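You operate a simulated robot arm through the tools that you are given. There is no shell and no other tool. Be economical: measure what you need, move in short steps, check, and stop when the job is done.

Carry out the task below with a simulated two-armed robot. There is one attempt and no reset: what you move stays moved.

## Task
Screw the cap back on the grey can.
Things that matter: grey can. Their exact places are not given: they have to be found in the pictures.

Only the result counts: the job must be done as asked and must still hold three seconds after the hand-in. Knocking over, shifting, dropping, spilling or breaking anything else fails it. A push-on lid holds only when it is set on centred and level and pressed home; a screw cap is set on level and turned clockwise until tight.

## Robot
Two 7-joint arms with two-finger parallel grippers on one trunk, on a base that drives. Base frame: it is fixed to the floor where the robot stands at the start and does not move with it; the origin is under the middle of the robot, x ahead of it, y to its left, z up; the surface under the hand at the start is at about z = 880. Readings come in mm, degrees, newtons and seconds.
The left shoulder is at the start at [50, 165, 1205], the right one opposite. With the tool pointing down near the work surface each hand reaches from about 220 to 700 mm from the robot's upright axis, wherever it stands, measured 20 degrees to its own side. Payload 3.91 kg a hand.
Tool frame (each hand has its own): the origin (TCP) lies between the finger pads and is the grasp point; the fingertips stand 30 mm ahead of it; z points along the fingers, y is the line along which they close. Largest opening 110 mm; finger width 20, thickness 10; the body of the gripper, 48 by 112 mm, starts 55 mm behind the TCP.
Orientation is that of the tool frame in the base frame, as [roll, pitch, yaw] about the fixed x, y, z axes, in that order (R = Rz(yaw) Ry(pitch) Rx(roll)). With the fingers straight down and closing along the base's y, the tool's x points along the base's -x, its y along +y and its z along -z.

## Interface
- The arms move only by the tool move_arm. It takes "left_commands", "right_commands" or both (then of equal length, played together; a hand with none holds still); each is a list that holds one entry, the list of rows, each a list of 7 numbers: the turn, a rotation vector about the base's x, y, z in degrees, then the shift along the base's x, y, z in m, then the finger opening in m, from 0 to 0.11. In form: [[[ax, ay, az, tx, ty, tz, jaw], ...]]. A call has 1 to 12 rows; each row shifts and turns the commanded pose from where the row before left it. A row lasts 0.2 s, in which the tool goes at most 50 mm and 8.6 degrees; a call with a longer step from one row to the next is refused whole, and so is a gripper value outside its range. A pose out of reach is approached as far as the arm can. The call stops where the force on the tool passes 40 N (or 10 N more than at its start, if that is more) or the arm is blocked; 0.2 s more then pass. The fingers move at their own pace (about 45 mm/s each) and stop on an object; they squeeze with about 29 N. The grip force told is the motor's: it shows also when the fingers shut on nothing. Time passes only in rows, and 0.2 s behind the last, so rows that do not move let the fingers close. The reply holds the time, the measured pose of the TCP, the force on the tool along the base axes, the opening and the grip force, in the units named above and with some noise, with the torque about the TCP (base axes, N m) and any sound that the robot's microphone picked up.
- Cameras (640 x 400 px; columns grow to the right, rows downward): "scene" is now at [116.7, 1.7, 1377.2]; the picture's right is [0.02, -1.00, 0.00], its down [-0.56, -0.01, -0.83] and it looks along [0.83, 0.02, -0.56] (base axes); focal length 241 px, centre (320, 200). "left" rides on the left gripper at [73, -17, -103] in its tool frame; the picture's right is [0.23, 0.97, 0.00], its down [-0.76, 0.18, -0.62] and it looks along [-0.61, 0.14, 0.78] (tool axes); focal length 222 px, centre (320, 200). "right" rides on the right gripper at [72, 17, -103] in its tool frame; the picture's right is [-0.23, 0.97, 0.00], its down [-0.76, -0.18, -0.62] and it looks along [-0.61, -0.14, 0.78] (tool axes); focal length 222 px, centre (320, 200).
- camera(camera): a new picture of that camera. It takes no simulated time.
- raise_lower(by): slides the trunk up (or, below 0, down) by that many mm; the arms and the scene camera ride with it, the base frame stays. It gives what a move gives, with no picture.
- roll_base(legs): drives the robot by 1 to 6 legs, each [ahead, left, turn to the left] in mm, mm and degrees, along the robot's own axes; the way and the turn of a leg run together, so that a leg with both is an arc; at most 1500 mm and 180 degrees a leg. The arms and the cameras ride along, it lands a little off, and it stops where it bumps. It gives what a move gives.
- pan_tilt(pan, tilt): turns the head with the scene camera to pan (to the left, within 80 degrees either way) and tilt (down, from -29 to 69), counted from straight ahead of the robot. It gives what a move gives.
- measure_at(camera, pixels): for up to 12 pixels [column, row] of the newest picture of that camera ("zoom" is the newest enlarged one), the place [x, y, z] in the base frame of the surface seen there, good to about 3 mm. It takes no simulated time.
- enlarge(camera, box): a new picture of the part [left, top, right, bottom] of that camera's present view, enlarged. It takes no simulated time.
- sign_off(): hands the job in; it is judged then, once.

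Go step by step. Measure first, check grasps and placings, and put right what went wrong. The budget is 80 turns and 78 pictures, counting those below and the enlarged ones. Unless the task says otherwise, let go and move clear before handing in, and close with one line.

The tools are called after "Emit:" by a JSON object that holds its "op" and its "data". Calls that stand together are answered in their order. move_arm: Moves the arms, as the interface text tells. Its arguments: {"type":"object","properties":{"left_commands":{"type":"array","items":{"type":"array","items":{"type":"array","items":{"type":"number"}}}},"right_commands":{"type":"array","items":{"type":"array","items":{"type":"array","items":{"type":"number"}}}}},"required":[]} The other tools are called the same way: raise_lower (by) slides the trunk up or down; roll_base (legs) drives the base; pan_tilt (pan, tilt) turns the head that bears the scene camera; camera (camera) takes a picture; measure_at (camera, pixels) gives the place of the surface under pixels of a picture; enlarge (camera, box) takes an enlarged picture of a part of a camera's view; sign_off () hands the job in.

At the start:

```text
time: 0.0
left_position: [322.9, 142.6, 1232.8]
left_tcp_rot: [-179.9, 0.0, -179.9]
left_contact_force: [-0.1, 0.0, -0.7]
left_torque: [0.04, -0.06, 0.0]
left_finger_gap: 109.9
left_finger_force: 0.0
right_position: [263.1, -117.7, 1252.6]
right_tcp_rot: [180.0, 0.0, 179.8]
right_contact_force: [-0.7, 0.0, -0.3]
right_torque: [-0.02, -0.04, 0.0]
right_finger_gap: 110.0
right_finger_force: 0.0
trunk travel left (down, up): [-425.0, 78.0]
robot x, y, heading: [2.9, 0.9, -0.2]
head pan, tilt: [1.2, 33.9]
```

scene: 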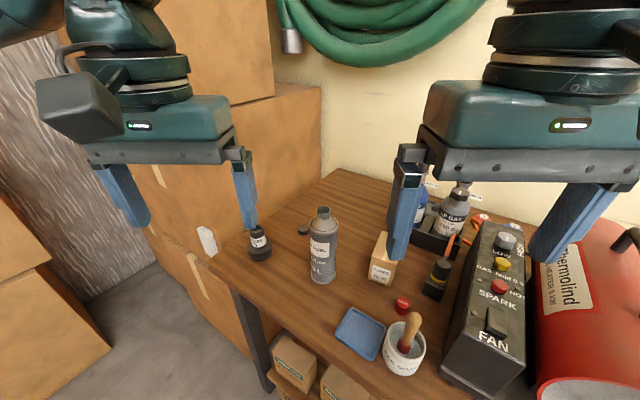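
right: 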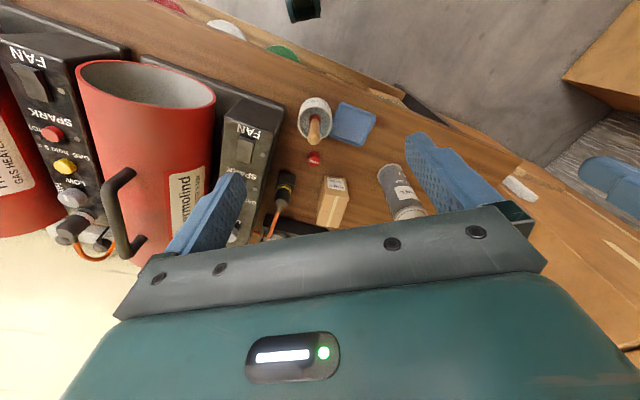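
left: 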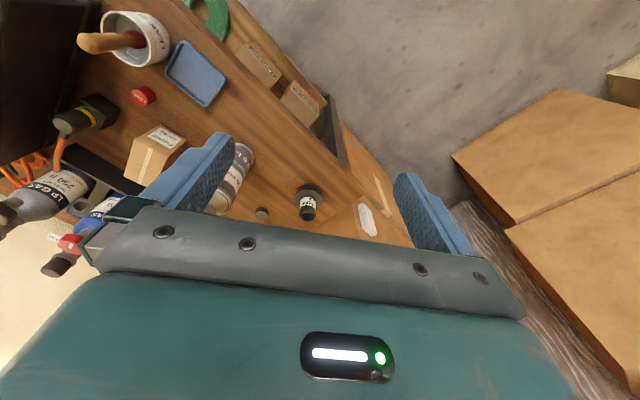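

The grey can seems to be at scene (322,245), with a small dark disc at (303,230) and a red one at (402,303) as cap candidates. I'll enlarge to identify them and measure.

Emit:
{"op": "enlarge", "data": {"camera": "scene", "box": [230, 180, 440, 320]}}

Emit:
{"op": "measure_at", "data": {"camera": "scene", "pixels": [[323, 211], [322, 245], [322, 280], [303, 230], [402, 303], [290, 240], [258, 240], [300, 260], [405, 350], [360, 335], [382, 255]]}}

Emit:
{"op": "enlarge", "data": {"camera": "left", "box": [110, 60, 390, 240]}}

```text
2.86 times, centred on (335, 250) of scene
```

zoom: 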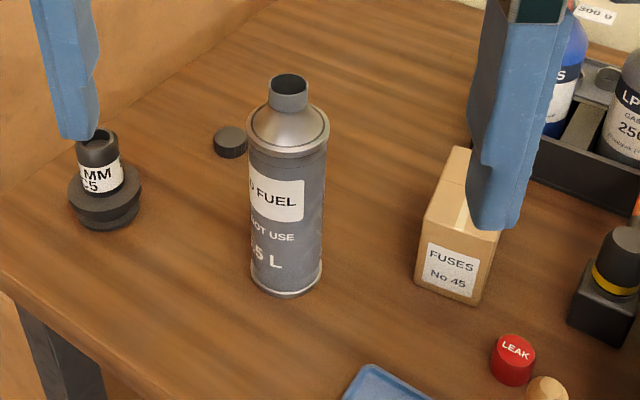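

```text
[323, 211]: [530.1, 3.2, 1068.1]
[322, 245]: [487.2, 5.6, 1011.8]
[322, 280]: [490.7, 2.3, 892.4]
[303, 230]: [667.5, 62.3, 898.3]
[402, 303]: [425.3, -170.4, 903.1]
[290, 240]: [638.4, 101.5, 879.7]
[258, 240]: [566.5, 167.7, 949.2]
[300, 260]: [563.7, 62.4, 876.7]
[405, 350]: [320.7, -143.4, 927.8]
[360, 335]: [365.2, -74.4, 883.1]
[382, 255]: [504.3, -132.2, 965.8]
```

```text
2.22 times, centred on (250, 150) of left
```

zoom: 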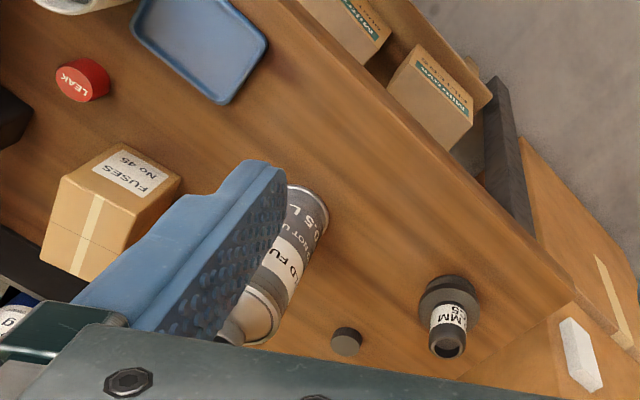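

The grey "FUEL" can stands at about (520,4) with an open neck at z≈1068, and its cap lies at about (667,62). I'll measure both more finely.

Emit:
{"op": "enlarge", "data": {"camera": "scene", "box": [280, 195, 360, 295]}}

Emit:
{"op": "measure_at", "data": {"camera": "scene", "pixels": [[303, 228], [299, 229], [307, 229], [303, 233], [318, 213], [328, 213], [323, 215], [315, 230], [335, 230], [312, 250], [334, 250], [323, 255]]}}

```text
4.00 times, centred on (320, 245) of scene
```

zoom: 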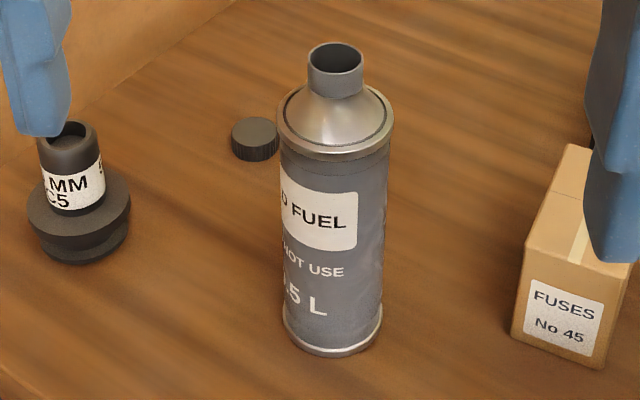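

```text
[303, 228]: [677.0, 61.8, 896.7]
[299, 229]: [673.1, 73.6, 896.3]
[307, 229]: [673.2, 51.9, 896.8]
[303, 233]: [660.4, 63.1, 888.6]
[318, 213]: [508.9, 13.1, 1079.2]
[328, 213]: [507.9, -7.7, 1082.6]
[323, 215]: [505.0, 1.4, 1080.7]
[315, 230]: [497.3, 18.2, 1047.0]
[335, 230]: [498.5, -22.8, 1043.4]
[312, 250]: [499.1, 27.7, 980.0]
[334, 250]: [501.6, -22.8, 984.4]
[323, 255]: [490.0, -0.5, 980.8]
```

Now fine measuring on the zoom: neck rim around (336,57) and cap top around (254,131).

Emit:
{"op": "measure_at", "data": {"camera": "zoom", "pixels": [[311, 58], [361, 58], [336, 72], [336, 44], [254, 131], [254, 119], [254, 142], [235, 131], [275, 131], [254, 154], [286, 240], [382, 240]]}}

Emit:
{"op": "measure_at", "data": {"camera": "left", "pixels": [[262, 211], [262, 217], [285, 220]]}}

```text
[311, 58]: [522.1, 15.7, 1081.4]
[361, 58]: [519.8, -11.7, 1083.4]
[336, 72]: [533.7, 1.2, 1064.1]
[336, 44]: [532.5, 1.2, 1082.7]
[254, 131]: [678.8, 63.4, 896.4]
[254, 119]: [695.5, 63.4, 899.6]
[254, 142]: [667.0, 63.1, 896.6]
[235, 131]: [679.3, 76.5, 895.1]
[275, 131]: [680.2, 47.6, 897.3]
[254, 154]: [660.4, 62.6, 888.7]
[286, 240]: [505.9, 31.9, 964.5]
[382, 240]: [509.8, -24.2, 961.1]
```

```text
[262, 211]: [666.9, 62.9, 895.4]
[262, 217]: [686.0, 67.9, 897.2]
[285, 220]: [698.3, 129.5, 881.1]
```

The cap at (678,62) is near the reach limit; I'll look down to see how much room the base has to the table.

Emit:
{"op": "pan_tilt", "data": {"pan": 0, "tilt": 65}}

Emit:
{"op": "camera", "data": {"camera": "scene"}}

```text
time: 1.0
left_position: [322.6, 143.1, 1234.2]
left_tcp_rot: [-179.9, -0.1, -180.0]
left_contact_force: [0.1, 0.4, -0.3]
left_torque: [0.02, -0.02, 0.02]
left_finger_gap: 110.1
left_finger_force: 0.1
right_position: [262.5, -118.5, 1253.3]
right_tcp_rot: [180.0, 0.0, 179.8]
right_contact_force: [-0.2, 0.3, -0.1]
right_torque: [-0.03, -0.03, 0.01]
right_finger_gap: 110.0
right_finger_force: 0.0
trunk travel left (down, up): [-425.0, 78.0]
robot x, y, heading: [0.3, -1.0, -0.0]
head pan, tilt: [0.0, 65.0]
```

```text
71 pictures are left
```

scene: 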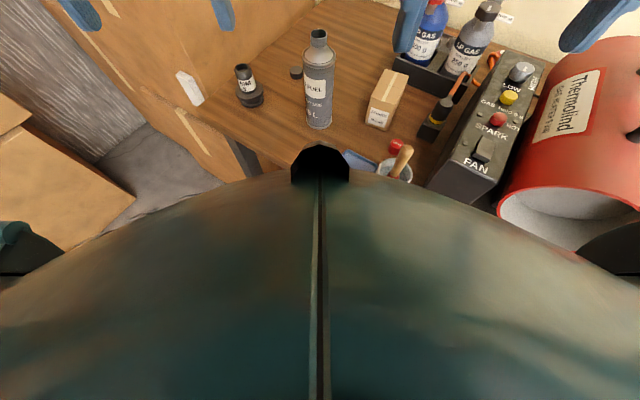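

The base is hidden by its own body, so I'll try reaching without driving: left hand goes over the cap, high and clear of the can.

Emit:
{"op": "move_arm", "data": {"left_commands": [[[0, 0, 0, 0.044, -0.01, 0, 0.08], [0, 0, 0, 0.044, -0.01, 0, 0.08], [0, 0, 0, 0.044, -0.01, 0, 0.08], [0, 0, 0, 0.044, -0.01, 0, 0.08], [0, 0, 0, 0.044, -0.01, 0, 0.08], [0, 0, 0, 0.044, -0.01, 0, 0.08], [0, 0, 0, 0.044, -0.01, 0, 0.08], [0, 0, 0, 0.047, -0.011, 0, 0.08], [0, 0, 0, 0, 0, -0.045, 0.08], [0, 0, 0, 0, 0, -0.045, 0.08], [0, 0, 0, 0, 0, -0.045, 0.08], [0, 0, 0, 0, 0, -0.045, 0.08]]]}}

Emit:
{"op": "camera", "data": {"camera": "left"}}

Emit:
{"op": "camera", "data": {"camera": "scene"}}

```text
time: 3.6
left_position: [642.3, 85.4, 1045.4]
left_tcp_rot: [-179.9, -0.2, -179.9]
left_contact_force: [-0.1, -0.3, 0.7]
left_torque: [0.0, 0.04, 0.01]
left_finger_gap: 80.0
left_finger_force: 0.0
left hand out of reach, approached as far as the arm can: row 7, 8, 9, 10, 11, 12
right_position: [264.1, -117.7, 1254.2]
right_tcp_rot: [179.9, -0.1, 179.9]
right_contact_force: [0.0, -0.3, 0.9]
right_torque: [0.01, 0.01, -0.01]
right_finger_gap: 110.1
right_finger_force: 0.1
trunk travel left (down, up): [-425.0, 78.0]
robot x, y, heading: [-1.1, 2.3, -0.0]
head pan, tilt: [0.0, 65.0]
```

```text
70 pictures are left
```

left: 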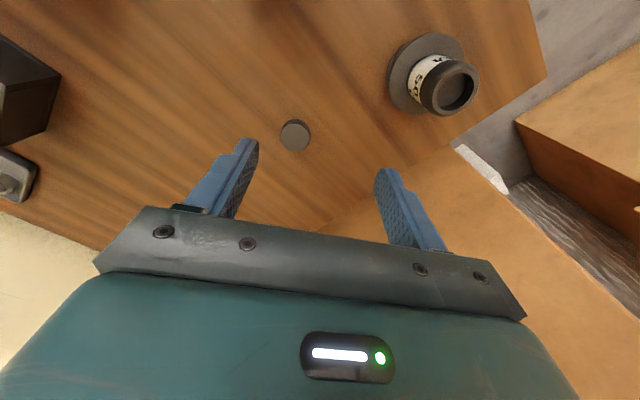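

```text
69 pictures are left
```

scene: 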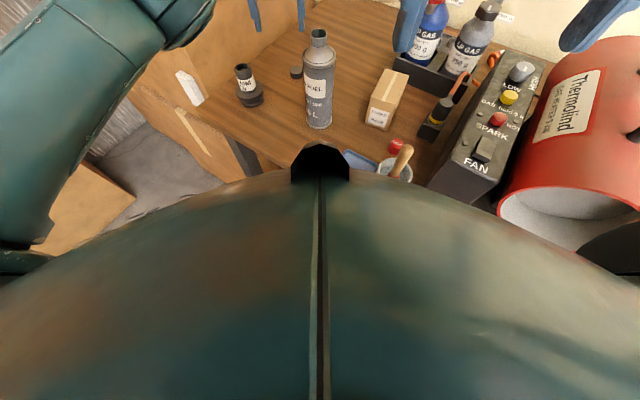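

The arm falls short by about 40 mm. I'll retract the left hand up and back, then turn the robot right so that the cap lies about 20° to its left.

Emit:
{"op": "move_arm", "data": {"left_commands": [[[0, 0, 0, 0, 0, 0.045, 0.08], [0, 0, 0, 0, 0, 0.045, 0.08], [0, 0, 0, 0, 0, 0.045, 0.08], [0, 0, 0, 0, 0, 0.045, 0.08], [0, 0, 0, -0.044, 0.01, 0, 0.08], [0, 0, 0, -0.044, 0.01, 0, 0.08], [0, 0, 0, -0.044, 0.01, 0, 0.08], [0, 0, 0, -0.044, 0.01, 0, 0.08], [0, 0, 0, -0.044, 0.01, 0, 0.08], [0, 0, 0, -0.044, 0.01, 0, 0.08], [0, 0, 0, -0.044, 0.01, 0, 0.08]]]}}

Emit:
{"op": "roll_base", "data": {"legs": [[0, 0, -14]]}}

Emit:
{"op": "pan_tilt", "data": {"pan": 14, "tilt": 34}}

Emit:
{"op": "camera", "data": {"camera": "scene"}}

```text
time: 6.0
left_position: [600.1, 103.8, 1248.4]
left_tcp_rot: [-180.0, 0.0, -179.9]
left_contact_force: [0.3, 0.1, -0.7]
left_torque: [-0.02, -0.01, -0.01]
left_finger_gap: 79.9
left_finger_force: 0.1
left hand out of reach, approached as far as the arm can: row 1, 2, 3, 4, 5, 6, 7, 8, 9, 10, 11
right_position: [263.1, -118.3, 1254.0]
right_tcp_rot: [179.9, 0.0, 180.0]
right_contact_force: [-0.3, 0.0, 0.0]
right_torque: [-0.03, 0.01, 0.0]
right_finger_gap: 110.2
right_finger_force: 0.0
trunk travel left (down, up): [-425.0, 78.0]
robot x, y, heading: [3.8, 0.0, -0.1]
head pan, tilt: [0.0, 65.0]
```

```text
time: 7.2
left_position: [608.1, -44.1, 1249.1]
left_tcp_rot: [-179.9, 0.0, 166.1]
left_contact_force: [-1.0, 0.6, -0.1]
left_torque: [0.03, 0.0, 0.03]
left_finger_gap: 79.7
left_finger_force: 0.2
right_position: [226.4, -177.0, 1253.1]
right_tcp_rot: [180.0, 0.0, 166.0]
right_contact_force: [0.2, -0.3, -0.6]
right_torque: [0.01, -0.02, 0.02]
right_finger_gap: 110.3
right_finger_force: 0.1
trunk travel left (down, up): [-425.0, 78.0]
robot x, y, heading: [-1.4, -1.3, -13.9]
head pan, tilt: [0.0, 65.0]
```

```text
time: 8.2
left_position: [608.0, -43.5, 1248.9]
left_tcp_rot: [-179.9, -0.1, 166.2]
left_contact_force: [-0.8, -0.1, 0.2]
left_torque: [-0.02, -0.01, 0.01]
left_finger_gap: 80.0
left_finger_force: 0.0
right_position: [227.1, -177.6, 1252.2]
right_tcp_rot: [179.9, 0.0, 166.0]
right_contact_force: [-0.2, -0.6, -0.8]
right_torque: [-0.01, 0.0, 0.0]
right_finger_gap: 109.8
right_finger_force: 0.1
trunk travel left (down, up): [-425.0, 78.0]
robot x, y, heading: [-3.1, 1.8, -13.9]
head pan, tilt: [14.0, 34.0]
```

```text
68 pictures are left
```

scene: 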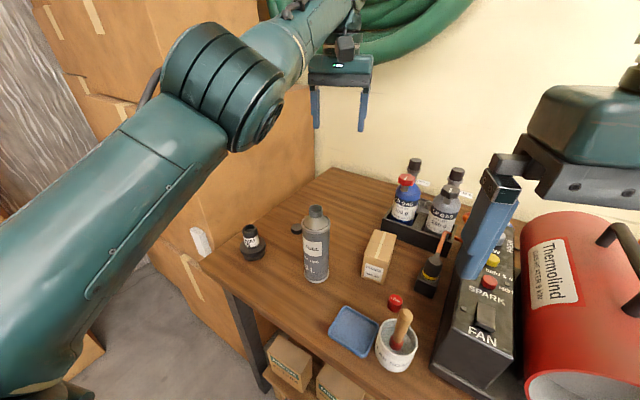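

Left hand lags at (608,-44) after the retreat. I'll test whether it now follows small moves back.

Emit:
{"op": "move_arm", "data": {"left_commands": [[[0, 0, 0, -0.03, 0.01, 0, 0.08], [0, 0, 0, -0.03, 0.01, 0, 0.08], [0, 0, 0, -0.03, 0.01, 0, 0.08], [0, 0, 0, -0.03, 0.01, 0, 0.08]]]}}

```text
time: 9.2
left_position: [597.2, -46.7, 1263.8]
left_tcp_rot: [-180.0, -0.1, 166.0]
left_contact_force: [-0.3, -0.8, 0.4]
left_torque: [-0.01, 0.0, -0.03]
left_finger_gap: 80.1
left_finger_force: 0.0
left hand out of reach, approached as far as the arm can: row 1, 2, 3, 4
right_position: [227.3, -178.1, 1252.7]
right_tcp_rot: [179.9, 0.0, 166.1]
right_contact_force: [0.0, 0.8, 0.0]
right_torque: [-0.02, -0.01, 0.01]
right_finger_gap: 109.9
right_finger_force: 0.0
trunk travel left (down, up): [-425.0, 78.0]
robot x, y, heading: [-1.1, -2.0, -13.6]
head pan, tilt: [14.0, 34.0]
```

Barely followed, and it rose; I'll try a downward move to learn how it behaves.

Emit:
{"op": "move_arm", "data": {"left_commands": [[[0, 0, 0, 0, 0, -0.03, 0.08], [0, 0, 0, 0, 0, -0.03, 0.08], [0, 0, 0, 0, 0, -0.03, 0.08], [0, 0, 0, 0, 0, -0.03, 0.08]]]}}

```text
time: 10.2
left_position: [631.4, -61.7, 1154.3]
left_tcp_rot: [-179.9, -0.2, 166.1]
left_contact_force: [0.2, -0.1, -0.5]
left_torque: [-0.01, 0.02, -0.01]
left_finger_gap: 79.9
left_finger_force: 0.0
left hand out of reach, approached as far as the arm can: row 1, 2, 3, 4
right_position: [227.8, -179.4, 1253.6]
right_tcp_rot: [179.9, 0.0, 166.0]
right_contact_force: [-0.4, -0.5, -0.4]
right_torque: [0.01, -0.02, 0.01]
right_finger_gap: 109.9
right_finger_force: 0.1
trunk travel left (down, up): [-425.0, 78.0]
robot x, y, heading: [-1.7, 1.4, -14.0]
head pan, tilt: [14.0, 34.0]
```

The arm is at full stretch (about 600 mm shoulder to wrist) and its elbow seems stuck straight. I'll command a longer inward pull, staying high above the can, with hold rows to let it converge.

Emit:
{"op": "move_arm", "data": {"left_commands": [[[0, 0, 0, 0, 0, 0.04, 0.08], [0, 0, 0, 0, 0, 0.04, 0.08], [0, 0, 0, -0.042, 0.016, 0, 0.08], [0, 0, 0, -0.042, 0.016, 0, 0.08], [0, 0, 0, -0.042, 0.016, 0, 0.08], [0, 0, 0, -0.042, 0.016, 0, 0.08], [0, 0, 0, -0.042, 0.016, 0, 0.08], [0, 0, 0, -0.042, 0.016, 0, 0.08], [0, 0, 0, 0, 0, 0, 0.08], [0, 0, 0, 0, 0, 0, 0.08], [0, 0, 0, 0, 0, 0, 0.08], [0, 0, 0, 0, 0, 0, 0.08]]]}}

```text
time: 12.8
left_position: [598.2, -47.0, 1263.6]
left_tcp_rot: [-179.9, -0.1, 166.0]
left_contact_force: [0.4, 0.8, -0.4]
left_torque: [0.0, -0.01, 0.04]
left_finger_gap: 80.0
left_finger_force: 0.1
left hand out of reach, approached as far as the arm can: row 1, 2, 3, 4, 5, 6, 7, 8
right_position: [227.4, -178.6, 1253.2]
right_tcp_rot: [179.9, 0.1, 166.0]
right_contact_force: [-0.5, 0.1, -0.1]
right_torque: [-0.02, 0.05, 0.0]
right_finger_gap: 110.0
right_finger_force: 0.2
trunk travel left (down, up): [-425.0, 78.0]
robot x, y, heading: [-2.8, 1.1, -13.7]
head pan, tilt: [14.0, 34.0]
```

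Still stuck at (598,-47,1264). I'll try tilting the tool outward by 40° to make the elbow bend.

Emit:
{"op": "move_arm", "data": {"left_commands": [[[-1.9, -7.8, 0, -0.02, 0.008, 0, 0.08], [-1.9, -7.8, 0, -0.02, 0.008, 0, 0.08], [-1.9, -7.8, 0, -0.02, 0.008, 0, 0.08], [-1.9, -7.8, 0, -0.02, 0.008, 0, 0.08], [-1.9, -7.8, 0, -0.02, 0.008, 0, 0.08], [0, 0, 0, -0.02, 0.008, 0, 0.08], [0, 0, 0, -0.02, 0.008, 0, 0.08], [0, 0, 0, -0.02, 0.008, 0, 0.08]]]}}

Emit:
{"op": "camera", "data": {"camera": "scene"}}

```text
time: 14.6
left_position: [475.4, -124.0, 1477.7]
left_tcp_rot: [-180.0, 28.7, 166.4]
left_contact_force: [-0.2, 0.3, -0.1]
left_torque: [0.01, 0.01, 0.01]
left_finger_gap: 80.1
left_finger_force: 0.1
left hand out of reach, approached as far as the arm can: row 1, 2, 3, 4, 5, 6, 7, 8
right_position: [226.9, -178.8, 1252.8]
right_tcp_rot: [179.9, 0.1, 166.0]
right_contact_force: [0.5, -0.1, 0.0]
right_torque: [0.0, -0.01, -0.01]
right_finger_gap: 110.1
right_finger_force: 0.0
trunk travel left (down, up): [-425.0, 78.0]
robot x, y, heading: [-3.5, 1.0, -13.9]
head pan, tilt: [14.0, 34.0]
```

```text
67 pictures are left
```

scene: 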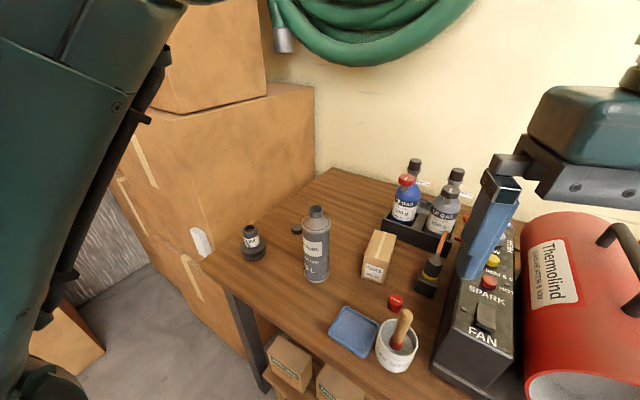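

The arm rose, still straight. I'll try the opposite: tilt back upright while pulling down and inward.

Emit:
{"op": "move_arm", "data": {"left_commands": [[[1.5, 5.8, 0, -0.02, 0.02, -0.03, 0.08], [1.5, 5.8, 0, -0.02, 0.02, -0.03, 0.08], [1.5, 5.8, 0, -0.02, 0.02, -0.03, 0.08], [1.5, 5.8, 0, -0.02, 0.02, -0.03, 0.08], [1.5, 5.8, 0, -0.02, 0.02, -0.03, 0.08], [0, 0, 0, -0.02, 0.02, -0.03, 0.08], [0, 0, 0, -0.02, 0.02, -0.03, 0.08]]]}}

```text
time: 16.2
left_position: [372.0, -48.5, 1331.0]
left_tcp_rot: [179.6, 5.9, 165.1]
left_contact_force: [0.2, 0.3, 0.2]
left_torque: [-0.02, -0.02, 0.03]
left_finger_gap: 80.4
left_finger_force: 0.1
left hand out of reach, approached as far as the arm can: row 1, 2, 3
right_position: [227.7, -176.5, 1252.6]
right_tcp_rot: [179.9, 0.0, 166.0]
right_contact_force: [0.4, 0.4, 0.0]
right_torque: [-0.01, 0.02, 0.01]
right_finger_gap: 110.2
right_finger_force: 0.0
trunk travel left (down, up): [-425.0, 78.0]
robot x, y, heading: [-2.5, 1.9, -14.1]
head pan, tilt: [14.0, 34.0]
```

The arm is free again. Fitting the data gives a wrist radius of about 597 mm, so turning the robot a further 18° right brings the cap comfortably within reach (~550 mm).

Emit:
{"op": "roll_base", "data": {"legs": [[0, 0, -18]]}}

Emit:
{"op": "pan_tilt", "data": {"pan": 32, "tilt": 34}}

Emit:
{"op": "camera", "data": {"camera": "scene"}}

```text
time: 17.6
left_position: [338.0, -161.6, 1331.2]
left_tcp_rot: [179.6, 5.8, 147.1]
left_contact_force: [-0.5, -0.3, -0.2]
left_torque: [0.02, -0.01, 0.0]
left_finger_gap: 80.0
left_finger_force: 0.0
right_position: [161.0, -239.9, 1252.8]
right_tcp_rot: [179.9, 0.0, 148.2]
right_contact_force: [-0.5, 0.0, -0.3]
right_torque: [0.02, -0.01, 0.01]
right_finger_gap: 110.1
right_finger_force: 0.0
trunk travel left (down, up): [-425.0, 78.0]
robot x, y, heading: [-2.7, -2.6, -31.8]
head pan, tilt: [14.0, 34.0]
```

```text
time: 18.4
left_position: [339.8, -162.3, 1330.7]
left_tcp_rot: [179.3, 5.9, 147.1]
left_contact_force: [1.1, 0.0, -0.7]
left_torque: [-0.02, 0.0, 0.02]
left_finger_gap: 80.1
left_finger_force: 0.0
right_position: [161.5, -239.6, 1254.0]
right_tcp_rot: [179.9, 0.0, 148.2]
right_contact_force: [0.9, 0.1, -0.1]
right_torque: [-0.01, 0.01, 0.01]
right_finger_gap: 109.9
right_finger_force: 0.1
trunk travel left (down, up): [-425.0, 78.0]
robot x, y, heading: [-1.5, 2.5, -31.9]
head pan, tilt: [32.0, 34.0]
```

```text
66 pictures are left
```

scene: 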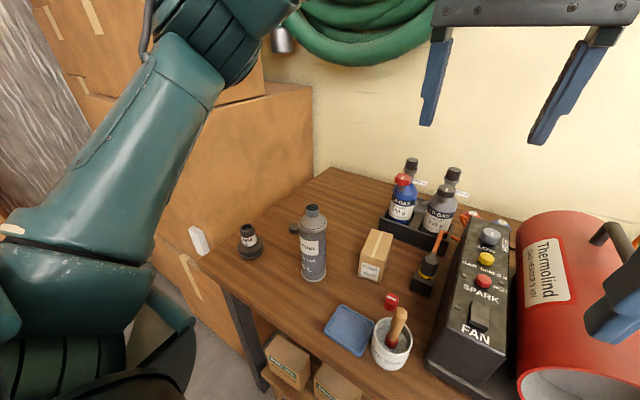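

View clear. I'll level the left tool and move it over the cap.

Emit:
{"op": "move_arm", "data": {"left_commands": [[[1.6, 2.5, 0, 0.0376, 0.0249, 0, 0.08], [1.6, 2.5, 0, 0.0376, 0.0249, 0, 0.08], [0, 0, 0, 0.0376, 0.0249, 0, 0.08], [0, 0, 0, 0.0376, 0.0249, 0, 0.08], [0, 0, 0, 0.0376, 0.0249, 0, 0.08], [0, 0, 0, 0.0376, 0.0249, 0, 0.08], [0, 0, 0, 0.0376, 0.0249, 0, 0.08], [0, 0, 0, 0.0376, 0.0249, 0, 0.08], [0, 0, 0, 0.0376, 0.0249, 0, 0.08], [0, 0, 0, 0, 0, -0.045, 0.08], [0, 0, 0, 0, 0, -0.045, 0.08]]]}}

```text
time: 20.8
left_position: [669.2, 55.3, 1240.4]
left_tcp_rot: [179.5, 0.1, 147.2]
left_contact_force: [-0.3, 0.0, 0.4]
left_torque: [0.0, -0.01, 0.0]
left_finger_gap: 80.0
left_finger_force: 0.1
left hand out of reach, approached as far as the arm can: row 9
right_position: [161.5, -239.9, 1252.3]
right_tcp_rot: [179.9, 0.0, 148.1]
right_contact_force: [0.0, 0.2, 0.7]
right_torque: [-0.05, 0.03, -0.02]
right_finger_gap: 110.2
right_finger_force: 0.0
trunk travel left (down, up): [-425.0, 78.0]
robot x, y, heading: [-1.6, 1.3, -32.1]
head pan, tilt: [32.0, 34.0]
```

Over the cap and back within reach; descending to z≈1000 and looking.

Emit:
{"op": "move_arm", "data": {"left_commands": [[[0, 0, 0, 0.004, 0.003, -0.045, 0.08], [0, 0, 0, 0.004, 0.003, -0.045, 0.08], [0, 0, 0, 0, 0, -0.045, 0.08], [0, 0, 0, 0, 0, -0.045, 0.08], [0, 0, 0, 0, 0, -0.045, 0.08]]]}}

Emit:
{"op": "camera", "data": {"camera": "left"}}

Emit:
{"op": "camera", "data": {"camera": "scene"}}

```text
time: 22.0
left_position: [676.3, 64.6, 1013.5]
left_tcp_rot: [179.5, 0.1, 147.1]
left_contact_force: [0.8, 0.2, 0.5]
left_torque: [0.0, 0.0, -0.02]
left_finger_gap: 79.8
left_finger_force: 0.0
right_position: [161.8, -239.0, 1252.9]
right_tcp_rot: [180.0, -0.1, 148.1]
right_contact_force: [0.2, -0.1, -0.3]
right_torque: [0.0, 0.02, -0.02]
right_finger_gap: 109.5
right_finger_force: 0.0
trunk travel left (down, up): [-425.0, 78.0]
robot x, y, heading: [-0.5, -1.9, -31.6]
head pan, tilt: [32.0, 34.0]
```

```text
65 pictures are left
```

left: 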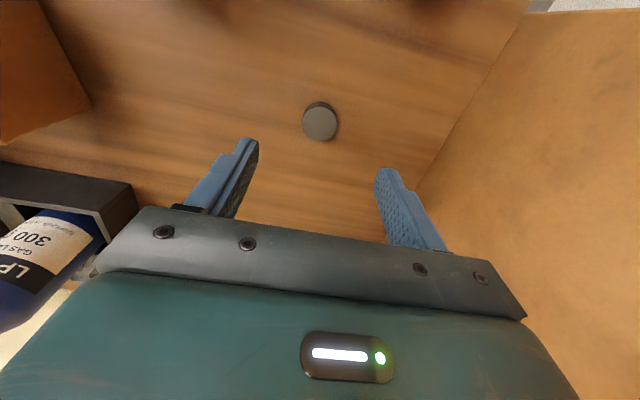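

```text
64 pictures are left
```

scene: 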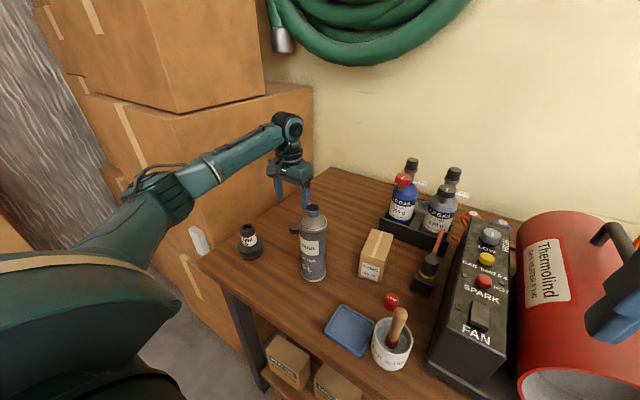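

The cap's top shows at left (320,124); I measure it for fine alignment.

Emit:
{"op": "measure_at", "data": {"camera": "left", "pixels": [[305, 124], [334, 124], [320, 111], [320, 137], [320, 124], [370, 124]]}}

Emit:
{"op": "measure_at", "data": {"camera": "scene", "pixels": [[295, 228], [293, 228]]}}

```text
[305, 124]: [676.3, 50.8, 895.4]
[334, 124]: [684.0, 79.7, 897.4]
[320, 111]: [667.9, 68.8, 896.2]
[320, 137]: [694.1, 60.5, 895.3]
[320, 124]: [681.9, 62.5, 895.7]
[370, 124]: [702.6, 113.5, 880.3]
```

```text
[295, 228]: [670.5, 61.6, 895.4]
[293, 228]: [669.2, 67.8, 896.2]
```

Cap centre is about (680,63.5), top 896, table 880. I'll descend to TCP z≈914.

Emit:
{"op": "move_arm", "data": {"left_commands": [[[0, 0, 0, 0.0035, -0.001, -0.04, 0.07], [0, 0, 0, 0, 0, -0.035, 0.07], [0, 0, 0, 0, 0, -0.02, 0.07], [0, 0, 0, 0, 0, 0, 0.07]]]}}

Emit:
{"op": "camera", "data": {"camera": "left"}}

```text
time: 23.0
left_position: [679.5, 63.0, 918.6]
left_tcp_rot: [179.5, 0.0, 147.0]
left_contact_force: [0.9, 0.0, -0.7]
left_torque: [0.02, 0.0, 0.02]
left_finger_gap: 69.8
left_finger_force: 0.1
right_position: [160.8, -238.2, 1252.7]
right_tcp_rot: [179.9, 0.1, 148.1]
right_contact_force: [0.0, 0.5, 0.5]
right_torque: [0.03, -0.03, -0.01]
right_finger_gap: 110.3
right_finger_force: 0.0
trunk travel left (down, up): [-425.0, 78.0]
robot x, y, heading: [-3.5, -0.8, -31.9]
head pan, tilt: [32.0, 34.0]
```

```text
63 pictures are left
```

left: 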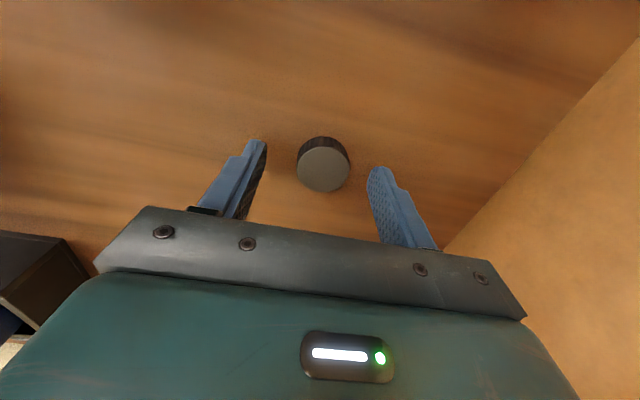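

The cap sits between the fingertips. I'll lower 5 mm and close.

Emit:
{"op": "move_arm", "data": {"left_commands": [[[0, 0, 0, 0, 0, -0.005, 0.07], [0, 0, 0, 0, 0, 0, 0.05], [0, 0, 0, 0, 0, 0, 0.035], [0, 0, 0, 0, 0, 0, 0.02], [0, 0, 0, 0, 0, 0, 0.015], [0, 0, 0, 0, 0, 0, 0.015], [0, 0, 0, 0, 0, 0, 0.015]]]}}

Emit:
{"op": "camera", "data": {"camera": "left"}}

```text
time: 24.6
left_position: [677.7, 61.5, 915.0]
left_tcp_rot: [179.5, -0.1, 147.1]
left_contact_force: [0.3, 0.0, -0.3]
left_torque: [0.0, 0.02, -0.01]
left_finger_gap: 34.5
left_finger_force: 29.0
right_position: [162.1, -240.3, 1251.7]
right_tcp_rot: [179.9, 0.0, 148.2]
right_contact_force: [0.3, -0.2, 0.1]
right_torque: [-0.03, 0.02, 0.01]
right_finger_gap: 109.9
right_finger_force: 0.0
trunk travel left (down, up): [-425.0, 78.0]
robot x, y, heading: [1.0, 2.7, -32.0]
head pan, tilt: [32.0, 34.0]
```

```text
62 pictures are left
```

left: 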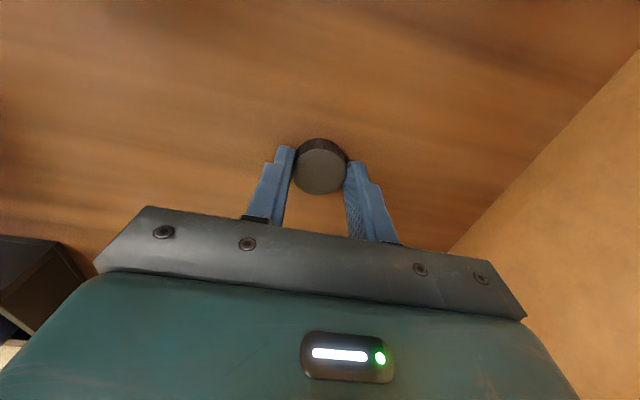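

Cap gripped at 34.5 mm. Lift it and retract above the can height.

Emit:
{"op": "move_arm", "data": {"left_commands": [[[0, 0, 0, 0, 0, 0.02, 0.015], [0, 0, 0, 0, 0, 0.045, 0.015], [0, 0, 0, 0, 0, 0.045, 0.015], [0, 0, 0, 0, 0, 0.045, 0.015], [0, 0, 0, 0, 0, 0.045, 0.015], [0, 0, 0, 0, 0, 0.045, 0.015], [0, 0, 0, 0, 0, 0.03, 0.015], [0, 0, 0, -0.037, -0.024, 0, 0.015], [0, 0, 0, -0.037, -0.024, 0, 0.015], [0, 0, 0, -0.037, -0.024, 0, 0.015], [0, 0, 0, -0.037, -0.024, 0, 0.015], [0, 0, 0, -0.037, -0.024, 0, 0.015]]]}}

Emit:
{"op": "camera", "data": {"camera": "left"}}

```text
time: 27.2
left_position: [492.5, -59.2, 1191.2]
left_tcp_rot: [179.6, 0.1, 147.1]
left_contact_force: [-0.1, -0.1, 0.1]
left_torque: [0.01, 0.0, 0.01]
left_finger_gap: 34.2
left_finger_force: 29.2
right_position: [161.4, -240.1, 1254.1]
right_tcp_rot: [180.0, 0.0, 148.1]
right_contact_force: [-0.5, 0.7, -0.5]
right_torque: [-0.01, -0.02, 0.03]
right_finger_gap: 110.0
right_finger_force: 0.0
trunk travel left (down, up): [-425.0, 78.0]
robot x, y, heading: [-3.3, -2.9, -31.9]
head pan, tilt: [32.0, 34.0]
```

```text
61 pictures are left
```

left: 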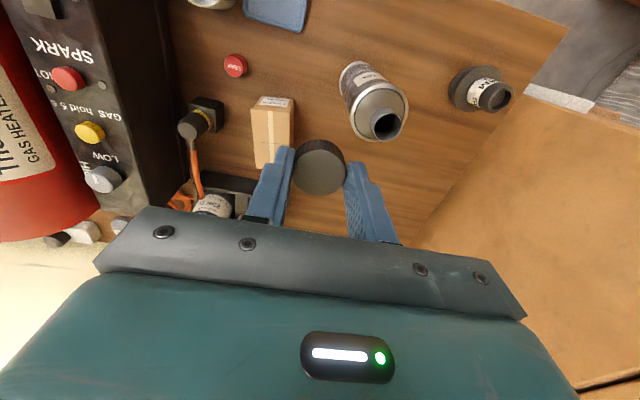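

Retract a bit more, then turn the robot back to face the can.

Emit:
{"op": "move_arm", "data": {"left_commands": [[[0, 0, 0, -0.037, -0.024, 0.01, 0.015], [0, 0, 0, -0.037, -0.024, 0.01, 0.015], [0, 0, 0, -0.037, -0.024, 0.01, 0.015]]]}}

Emit:
{"op": "roll_base", "data": {"legs": [[0, 0, 32]]}}

Emit:
{"op": "pan_tilt", "data": {"pan": 0, "tilt": 40}}

Emit:
{"op": "camera", "data": {"camera": "scene"}}

```text
time: 28.0
left_position: [380.1, -131.2, 1222.7]
left_tcp_rot: [179.3, -0.1, 147.2]
left_contact_force: [-0.9, 0.3, 0.5]
left_torque: [-0.02, -0.01, 0.01]
left_finger_gap: 34.4
left_finger_force: 29.1
right_position: [160.0, -239.9, 1252.9]
right_tcp_rot: [179.9, -0.1, 148.1]
right_contact_force: [-0.6, -0.9, 0.3]
right_torque: [0.02, 0.0, 0.03]
right_finger_gap: 109.9
right_finger_force: 0.2
trunk travel left (down, up): [-425.0, 78.0]
robot x, y, heading: [-1.7, -1.8, -31.7]
head pan, tilt: [32.0, 34.0]
```

```text
time: 30.0
left_position: [391.1, 96.4, 1222.6]
left_tcp_rot: [179.6, 0.0, 179.9]
left_contact_force: [0.4, 0.4, -0.3]
left_torque: [0.01, -0.01, 0.01]
left_finger_gap: 34.2
left_finger_force: 29.0
right_position: [265.3, -113.9, 1253.4]
right_tcp_rot: [179.8, -0.1, -179.0]
right_contact_force: [0.2, -0.2, 1.2]
right_torque: [0.01, -0.02, -0.02]
right_finger_gap: 109.9
right_finger_force: 0.1
trunk travel left (down, up): [-425.0, 78.0]
robot x, y, heading: [3.8, 1.5, 0.9]
head pan, tilt: [32.0, 34.0]
```

```text
time: 30.9
left_position: [392.0, 98.4, 1222.3]
left_tcp_rot: [179.5, -0.2, 179.9]
left_contact_force: [-0.8, -0.1, 0.3]
left_torque: [0.01, -0.03, 0.01]
left_finger_gap: 34.2
left_finger_force: 29.4
right_position: [264.6, -113.4, 1253.4]
right_tcp_rot: [179.9, 0.0, -179.2]
right_contact_force: [-0.9, -0.1, 0.0]
right_torque: [0.0, 0.01, -0.01]
right_finger_gap: 110.0
right_finger_force: 0.1
trunk travel left (down, up): [-425.0, 78.0]
robot x, y, heading: [-1.3, -3.8, 1.1]
head pan, tilt: [0.0, 40.0]
```

```text
60 pictures are left
```

scene: 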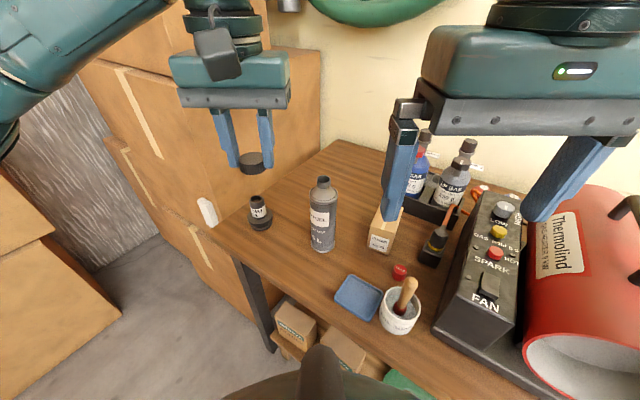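

Cap is held. Plan: the right hand braces the can from the front, tilted 45° down, while the left screws. First stage: left aside, right to (425,3,1080) tilted 45°.

Emit:
{"op": "move_arm", "data": {"left_commands": [[[0, 0, 0, -0.005, 0.03, 0, 0.015], [0, 0, 0, -0.005, 0.03, 0, 0.015], [0, 0, 0, -0.005, 0.03, 0, 0.015], [0, 0, 0, 0, 0, 0, 0.015], [0, 0, 0, 0, 0, 0, 0.015], [0, 0, 0, 0, 0, 0, 0.015], [0, 0, 0, 0, 0, 0, 0.015]]], "right_commands": [[[0, -7.5, 0, 0, 0, 0, 0.11], [0, -7.5, 0, 0.0267, 0.0193, -0.0288, 0.11], [0, -7.5, 0, 0.0267, 0.0193, -0.0288, 0.11], [0, -7.5, 0, 0.0267, 0.0193, -0.0288, 0.11], [0, -7.5, 0, 0.0267, 0.0193, -0.0288, 0.11], [0, -7.5, 0, 0.0267, 0.0193, -0.0288, 0.11], [0, 0, 0, 0.0267, 0.0193, -0.0288, 0.11]]]}}

Emit:
{"op": "camera", "data": {"camera": "scene"}}

Emit:
{"op": "camera", "data": {"camera": "right"}}

```text
time: 32.5
left_position: [378.1, 186.6, 1223.2]
left_tcp_rot: [179.5, -0.1, 179.9]
left_contact_force: [-0.4, 0.2, -0.7]
left_torque: [-0.01, 0.0, 0.01]
left_finger_gap: 34.3
left_finger_force: 29.0
right_position: [428.5, 3.3, 1079.8]
right_tcp_rot: [-179.2, 45.1, -178.7]
right_contact_force: [0.2, -0.2, -0.4]
right_torque: [-0.04, -0.01, -0.03]
right_finger_gap: 110.1
right_finger_force: 0.0
trunk travel left (down, up): [-425.0, 78.0]
robot x, y, heading: [-3.6, 1.3, 0.7]
head pan, tilt: [0.0, 40.0]
```

```text
59 pictures are left
```

scene: 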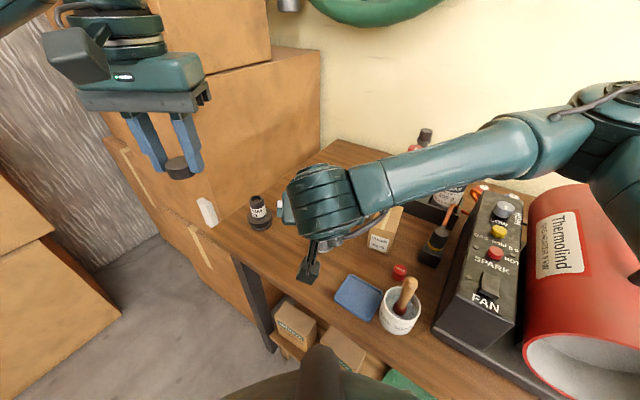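

```text
58 pictures are left
```

right: 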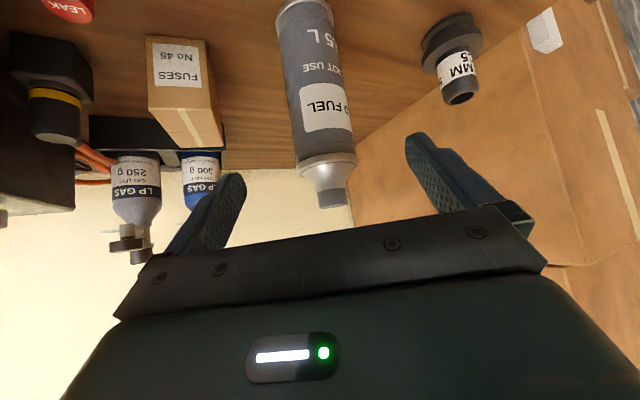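

The right forearm crosses from the right. I'll measure its height and the objects beneath to judge clearance.

Emit:
{"op": "measure_at", "data": {"camera": "scene", "pixels": [[325, 180], [325, 215], [360, 185], [430, 160], [530, 130], [600, 130], [600, 210], [428, 135], [500, 210], [620, 240], [405, 295], [560, 200]]}}

Emit:
{"op": "measure_at", "data": {"camera": "right", "pixels": [[330, 190], [330, 172], [310, 120], [350, 120], [130, 245], [140, 200], [200, 165], [195, 120]]}}

```text
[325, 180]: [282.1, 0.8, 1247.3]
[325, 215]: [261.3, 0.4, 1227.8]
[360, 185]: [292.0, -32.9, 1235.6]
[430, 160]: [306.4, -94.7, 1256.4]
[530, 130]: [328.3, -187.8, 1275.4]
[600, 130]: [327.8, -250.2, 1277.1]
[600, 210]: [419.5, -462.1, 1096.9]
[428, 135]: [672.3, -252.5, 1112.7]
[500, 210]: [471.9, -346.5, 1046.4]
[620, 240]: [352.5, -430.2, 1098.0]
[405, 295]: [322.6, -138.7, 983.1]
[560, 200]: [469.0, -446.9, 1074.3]
```

```text
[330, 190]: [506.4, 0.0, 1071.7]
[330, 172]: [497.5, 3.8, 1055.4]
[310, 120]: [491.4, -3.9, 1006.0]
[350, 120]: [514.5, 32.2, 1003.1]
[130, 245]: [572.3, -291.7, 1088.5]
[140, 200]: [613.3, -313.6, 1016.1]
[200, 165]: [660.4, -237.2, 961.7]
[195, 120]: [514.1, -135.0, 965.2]
```

At 45° the palm would touch the can shoulder, so I tilt to 30° below horizontal and go partway, then check elbow clearance.

Emit:
{"op": "move_arm", "data": {"right_commands": [[[0, -7.5, 0, 0, 0, 0, 0.11], [0, -7.5, 0, 0, 0, 0, 0.11], [0, 0, 0, 0.015, 0, -0.025, 0.11], [0, 0, 0, 0.015, 0, -0.025, 0.11]]]}}

Emit:
{"op": "camera", "data": {"camera": "scene"}}

Emit:
{"op": "camera", "data": {"camera": "right"}}

```text
time: 33.5
left_position: [377.1, 187.7, 1223.4]
left_tcp_rot: [179.5, -0.1, 179.9]
left_contact_force: [0.2, -0.6, 0.1]
left_torque: [-0.02, 0.01, 0.01]
left_finger_gap: 34.1
left_finger_force: 28.9
right_position: [457.5, 1.1, 1030.2]
right_tcp_rot: [-178.5, 59.9, -178.3]
right_contact_force: [0.0, 1.7, 0.0]
right_torque: [-0.01, -0.03, 0.0]
right_finger_gap: 110.0
right_finger_force: 0.0
trunk travel left (down, up): [-425.0, 78.0]
robot x, y, heading: [-2.7, 0.7, 0.9]
head pan, tilt: [0.0, 40.0]
```

```text
57 pictures are left
```

scene: 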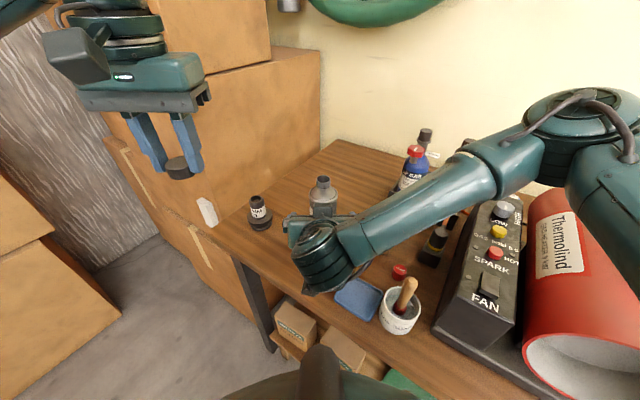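

```text
56 pictures are left
```

right: 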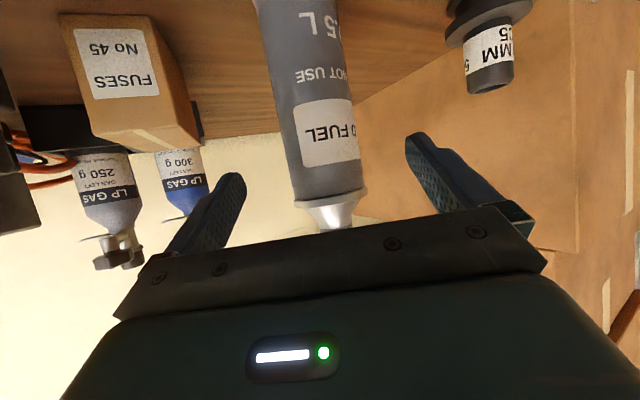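

Can neck is now visible at scene (323,190); check the elbow height before finishing the approach.

Emit:
{"op": "measure_at", "data": {"camera": "scene", "pixels": [[590, 110], [530, 170], [500, 160], [410, 205], [340, 250], [323, 182], [315, 182], [331, 182]]}}

Emit:
{"op": "enlarge", "data": {"camera": "scene", "box": [280, 165, 360, 225]}}

```text
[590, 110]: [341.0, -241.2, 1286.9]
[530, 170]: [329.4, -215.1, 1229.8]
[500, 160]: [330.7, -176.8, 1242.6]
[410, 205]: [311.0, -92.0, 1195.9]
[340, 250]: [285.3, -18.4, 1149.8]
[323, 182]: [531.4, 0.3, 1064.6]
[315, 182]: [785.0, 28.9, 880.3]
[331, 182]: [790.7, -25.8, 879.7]
```

```text
6.67 times, centred on (320, 195) of scene
```

zoom: 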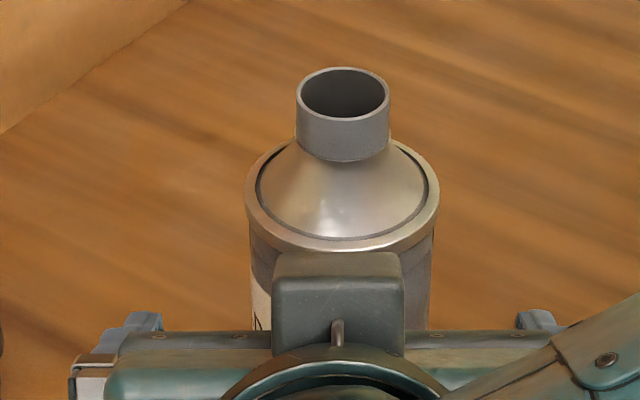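

A block appears between the gripper and can at zoom (340,290); I'll measure it.

Emit:
{"op": "measure_at", "data": {"camera": "zoom", "pixels": [[340, 265], [340, 310], [280, 260], [400, 260], [200, 345], [140, 320], [540, 318], [343, 75], [343, 100], [300, 95], [387, 95], [343, 118]]}}

```text
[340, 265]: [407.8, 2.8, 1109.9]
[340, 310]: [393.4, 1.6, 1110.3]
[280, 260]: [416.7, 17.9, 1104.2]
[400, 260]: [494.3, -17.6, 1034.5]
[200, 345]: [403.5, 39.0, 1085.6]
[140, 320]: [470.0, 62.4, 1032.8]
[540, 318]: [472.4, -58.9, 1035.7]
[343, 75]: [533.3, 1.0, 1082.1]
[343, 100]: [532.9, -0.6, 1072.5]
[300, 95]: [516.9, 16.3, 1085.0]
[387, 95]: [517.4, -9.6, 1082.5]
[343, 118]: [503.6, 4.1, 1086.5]
```

Clearances hold (block front would end at x≈472, z≈1080). Right hand goes in to (512,3,1003) and closes on the can.

Emit:
{"op": "move_arm", "data": {"right_commands": [[[0, 0, 0, 0.018, 0.001, -0.009, 0.11], [0, 0, 0, 0.018, 0.001, -0.009, 0.11], [0, 0, 0, 0.0185, 0, -0.009, 0.11], [0, 0, 0, 0, 0, 0, 0.11]]]}}

Emit:
{"op": "enlarge", "data": {"camera": "scene", "box": [280, 165, 360, 225]}}

Emit:
{"op": "camera", "data": {"camera": "right"}}

```text
time: 34.5
left_position: [378.4, 187.3, 1223.9]
left_tcp_rot: [179.5, 0.1, 180.0]
left_contact_force: [0.2, -0.2, -0.3]
left_torque: [0.02, 0.05, 0.01]
left_finger_gap: 34.1
left_finger_force: 28.6
right_position: [509.6, 5.0, 1003.7]
right_tcp_rot: [-178.4, 60.1, -178.1]
right_contact_force: [-0.3, 0.5, 0.2]
right_torque: [-0.03, 0.01, -0.01]
right_finger_gap: 109.8
right_finger_force: 0.0
trunk travel left (down, up): [-425.0, 78.0]
robot x, y, heading: [1.4, 1.4, 1.0]
head pan, tilt: [0.0, 40.0]
```

```text
6.67 times, centred on (320, 195) of scene
```

zoom: 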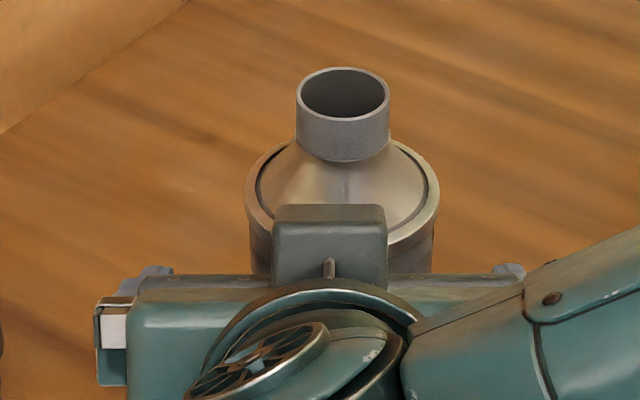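

```text
53 pictures are left
```

right: 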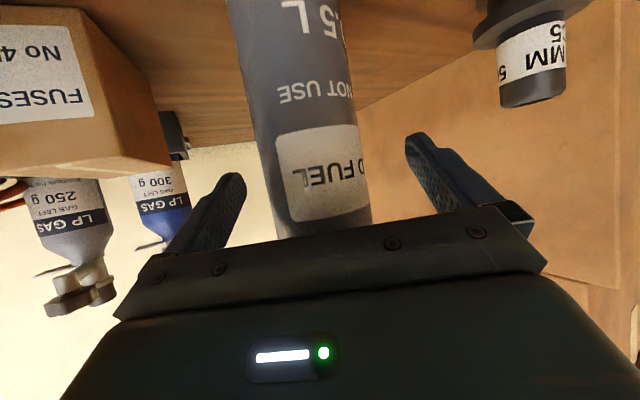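

Positioned well around the can. Correct a 0.8° twist and close gently.

Emit:
{"op": "move_arm", "data": {"right_commands": [[[0.8, 0, 0, 0, -0.001, 0, 0.11], [0, 0, 0, 0, 0, 0, 0.09], [0, 0, 0, 0, 0, 0, 0.075], [0, 0, 0, 0, 0, 0, 0.068], [0, 0, 0, 0, 0, 0, 0.064], [0, 0, 0, 0, 0, 0, 0.06], [0, 0, 0, 0, 0, 0, 0.055], [0, 0, 0, 0, 0, 0, 0.045], [0, 0, 0, 0, 0, 0, 0.045], [0, 0, 0, 0, 0, 0, 0.045]]]}}

Emit:
{"op": "enlarge", "data": {"camera": "scene", "box": [280, 165, 360, 225]}}

Emit:
{"op": "camera", "data": {"camera": "right"}}

```text
time: 36.7
left_position: [377.3, 187.2, 1223.7]
left_tcp_rot: [179.5, -0.1, 180.0]
left_contact_force: [-1.0, 0.2, 0.4]
left_torque: [-0.01, 0.01, 0.0]
left_finger_gap: 34.2
left_finger_force: 28.9
right_position: [509.4, 3.1, 1002.4]
right_tcp_rot: [179.9, 60.0, -179.6]
right_contact_force: [1.1, -1.1, 0.4]
right_torque: [0.0, -0.02, -0.03]
right_finger_gap: 59.0
right_finger_force: 28.6
trunk travel left (down, up): [-425.0, 78.0]
robot x, y, heading: [1.0, 1.7, 1.0]
head pan, tilt: [0.0, 40.0]
```

```text
6.67 times, centred on (320, 195) of scene
```

zoom: 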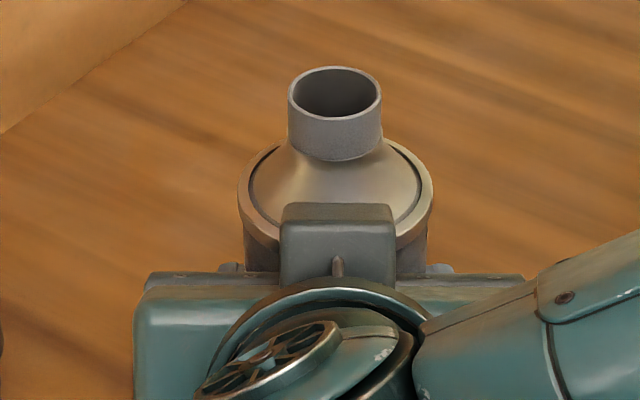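

```text
51 pictures are left
```

right: 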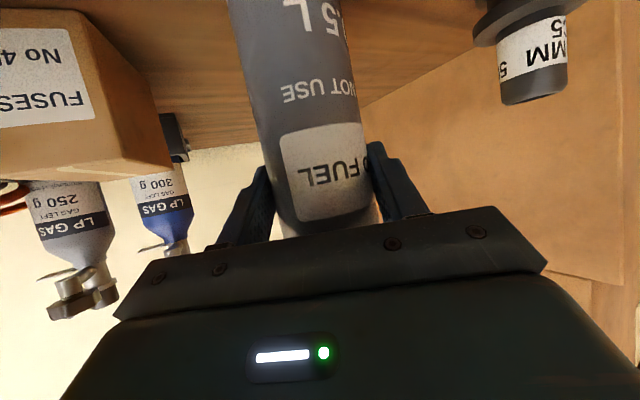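

Can gripped at 59 mm, shifted ~3 mm. Measure the neck again.

Emit:
{"op": "measure_at", "data": {"camera": "zoom", "pixels": [[335, 70], [335, 119], [291, 95], [378, 95], [300, 78], [370, 78], [300, 112], [370, 112], [335, 117], [335, 68]]}}

```text
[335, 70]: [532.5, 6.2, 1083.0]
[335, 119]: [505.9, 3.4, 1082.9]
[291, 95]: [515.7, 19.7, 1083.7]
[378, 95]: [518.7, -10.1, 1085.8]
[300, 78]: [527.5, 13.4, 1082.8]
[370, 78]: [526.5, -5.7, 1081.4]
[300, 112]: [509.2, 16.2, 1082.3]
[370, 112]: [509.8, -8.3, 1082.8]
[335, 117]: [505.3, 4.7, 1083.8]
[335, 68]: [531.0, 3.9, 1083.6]
```

Neck centre ≈(518.5,4.3,1083). Now check where the cap sits in the left gripper.

Emit:
{"op": "enlarge", "data": {"camera": "left", "box": [260, 120, 380, 220]}}

Emit:
{"op": "enlarge", "data": {"camera": "scene", "box": [110, 90, 230, 190]}}

```text
4.00 times, centred on (320, 170) of left
```

zoom: 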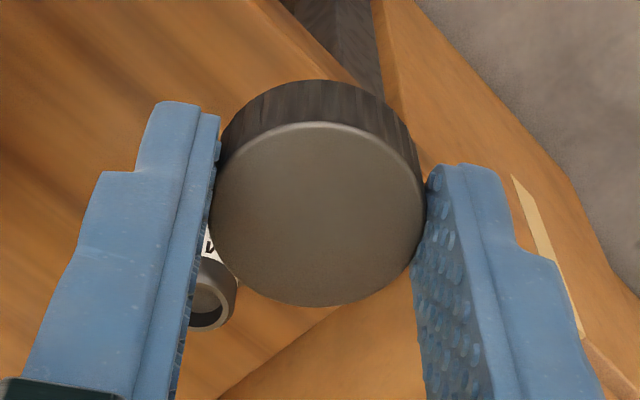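

```text
4.00 times, centred on (170, 140) of scene
```

zoom: 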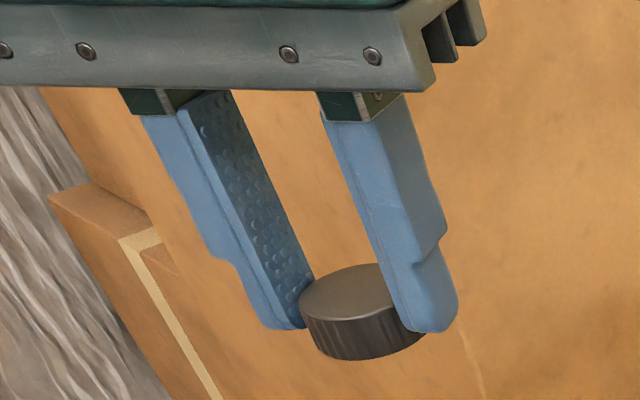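

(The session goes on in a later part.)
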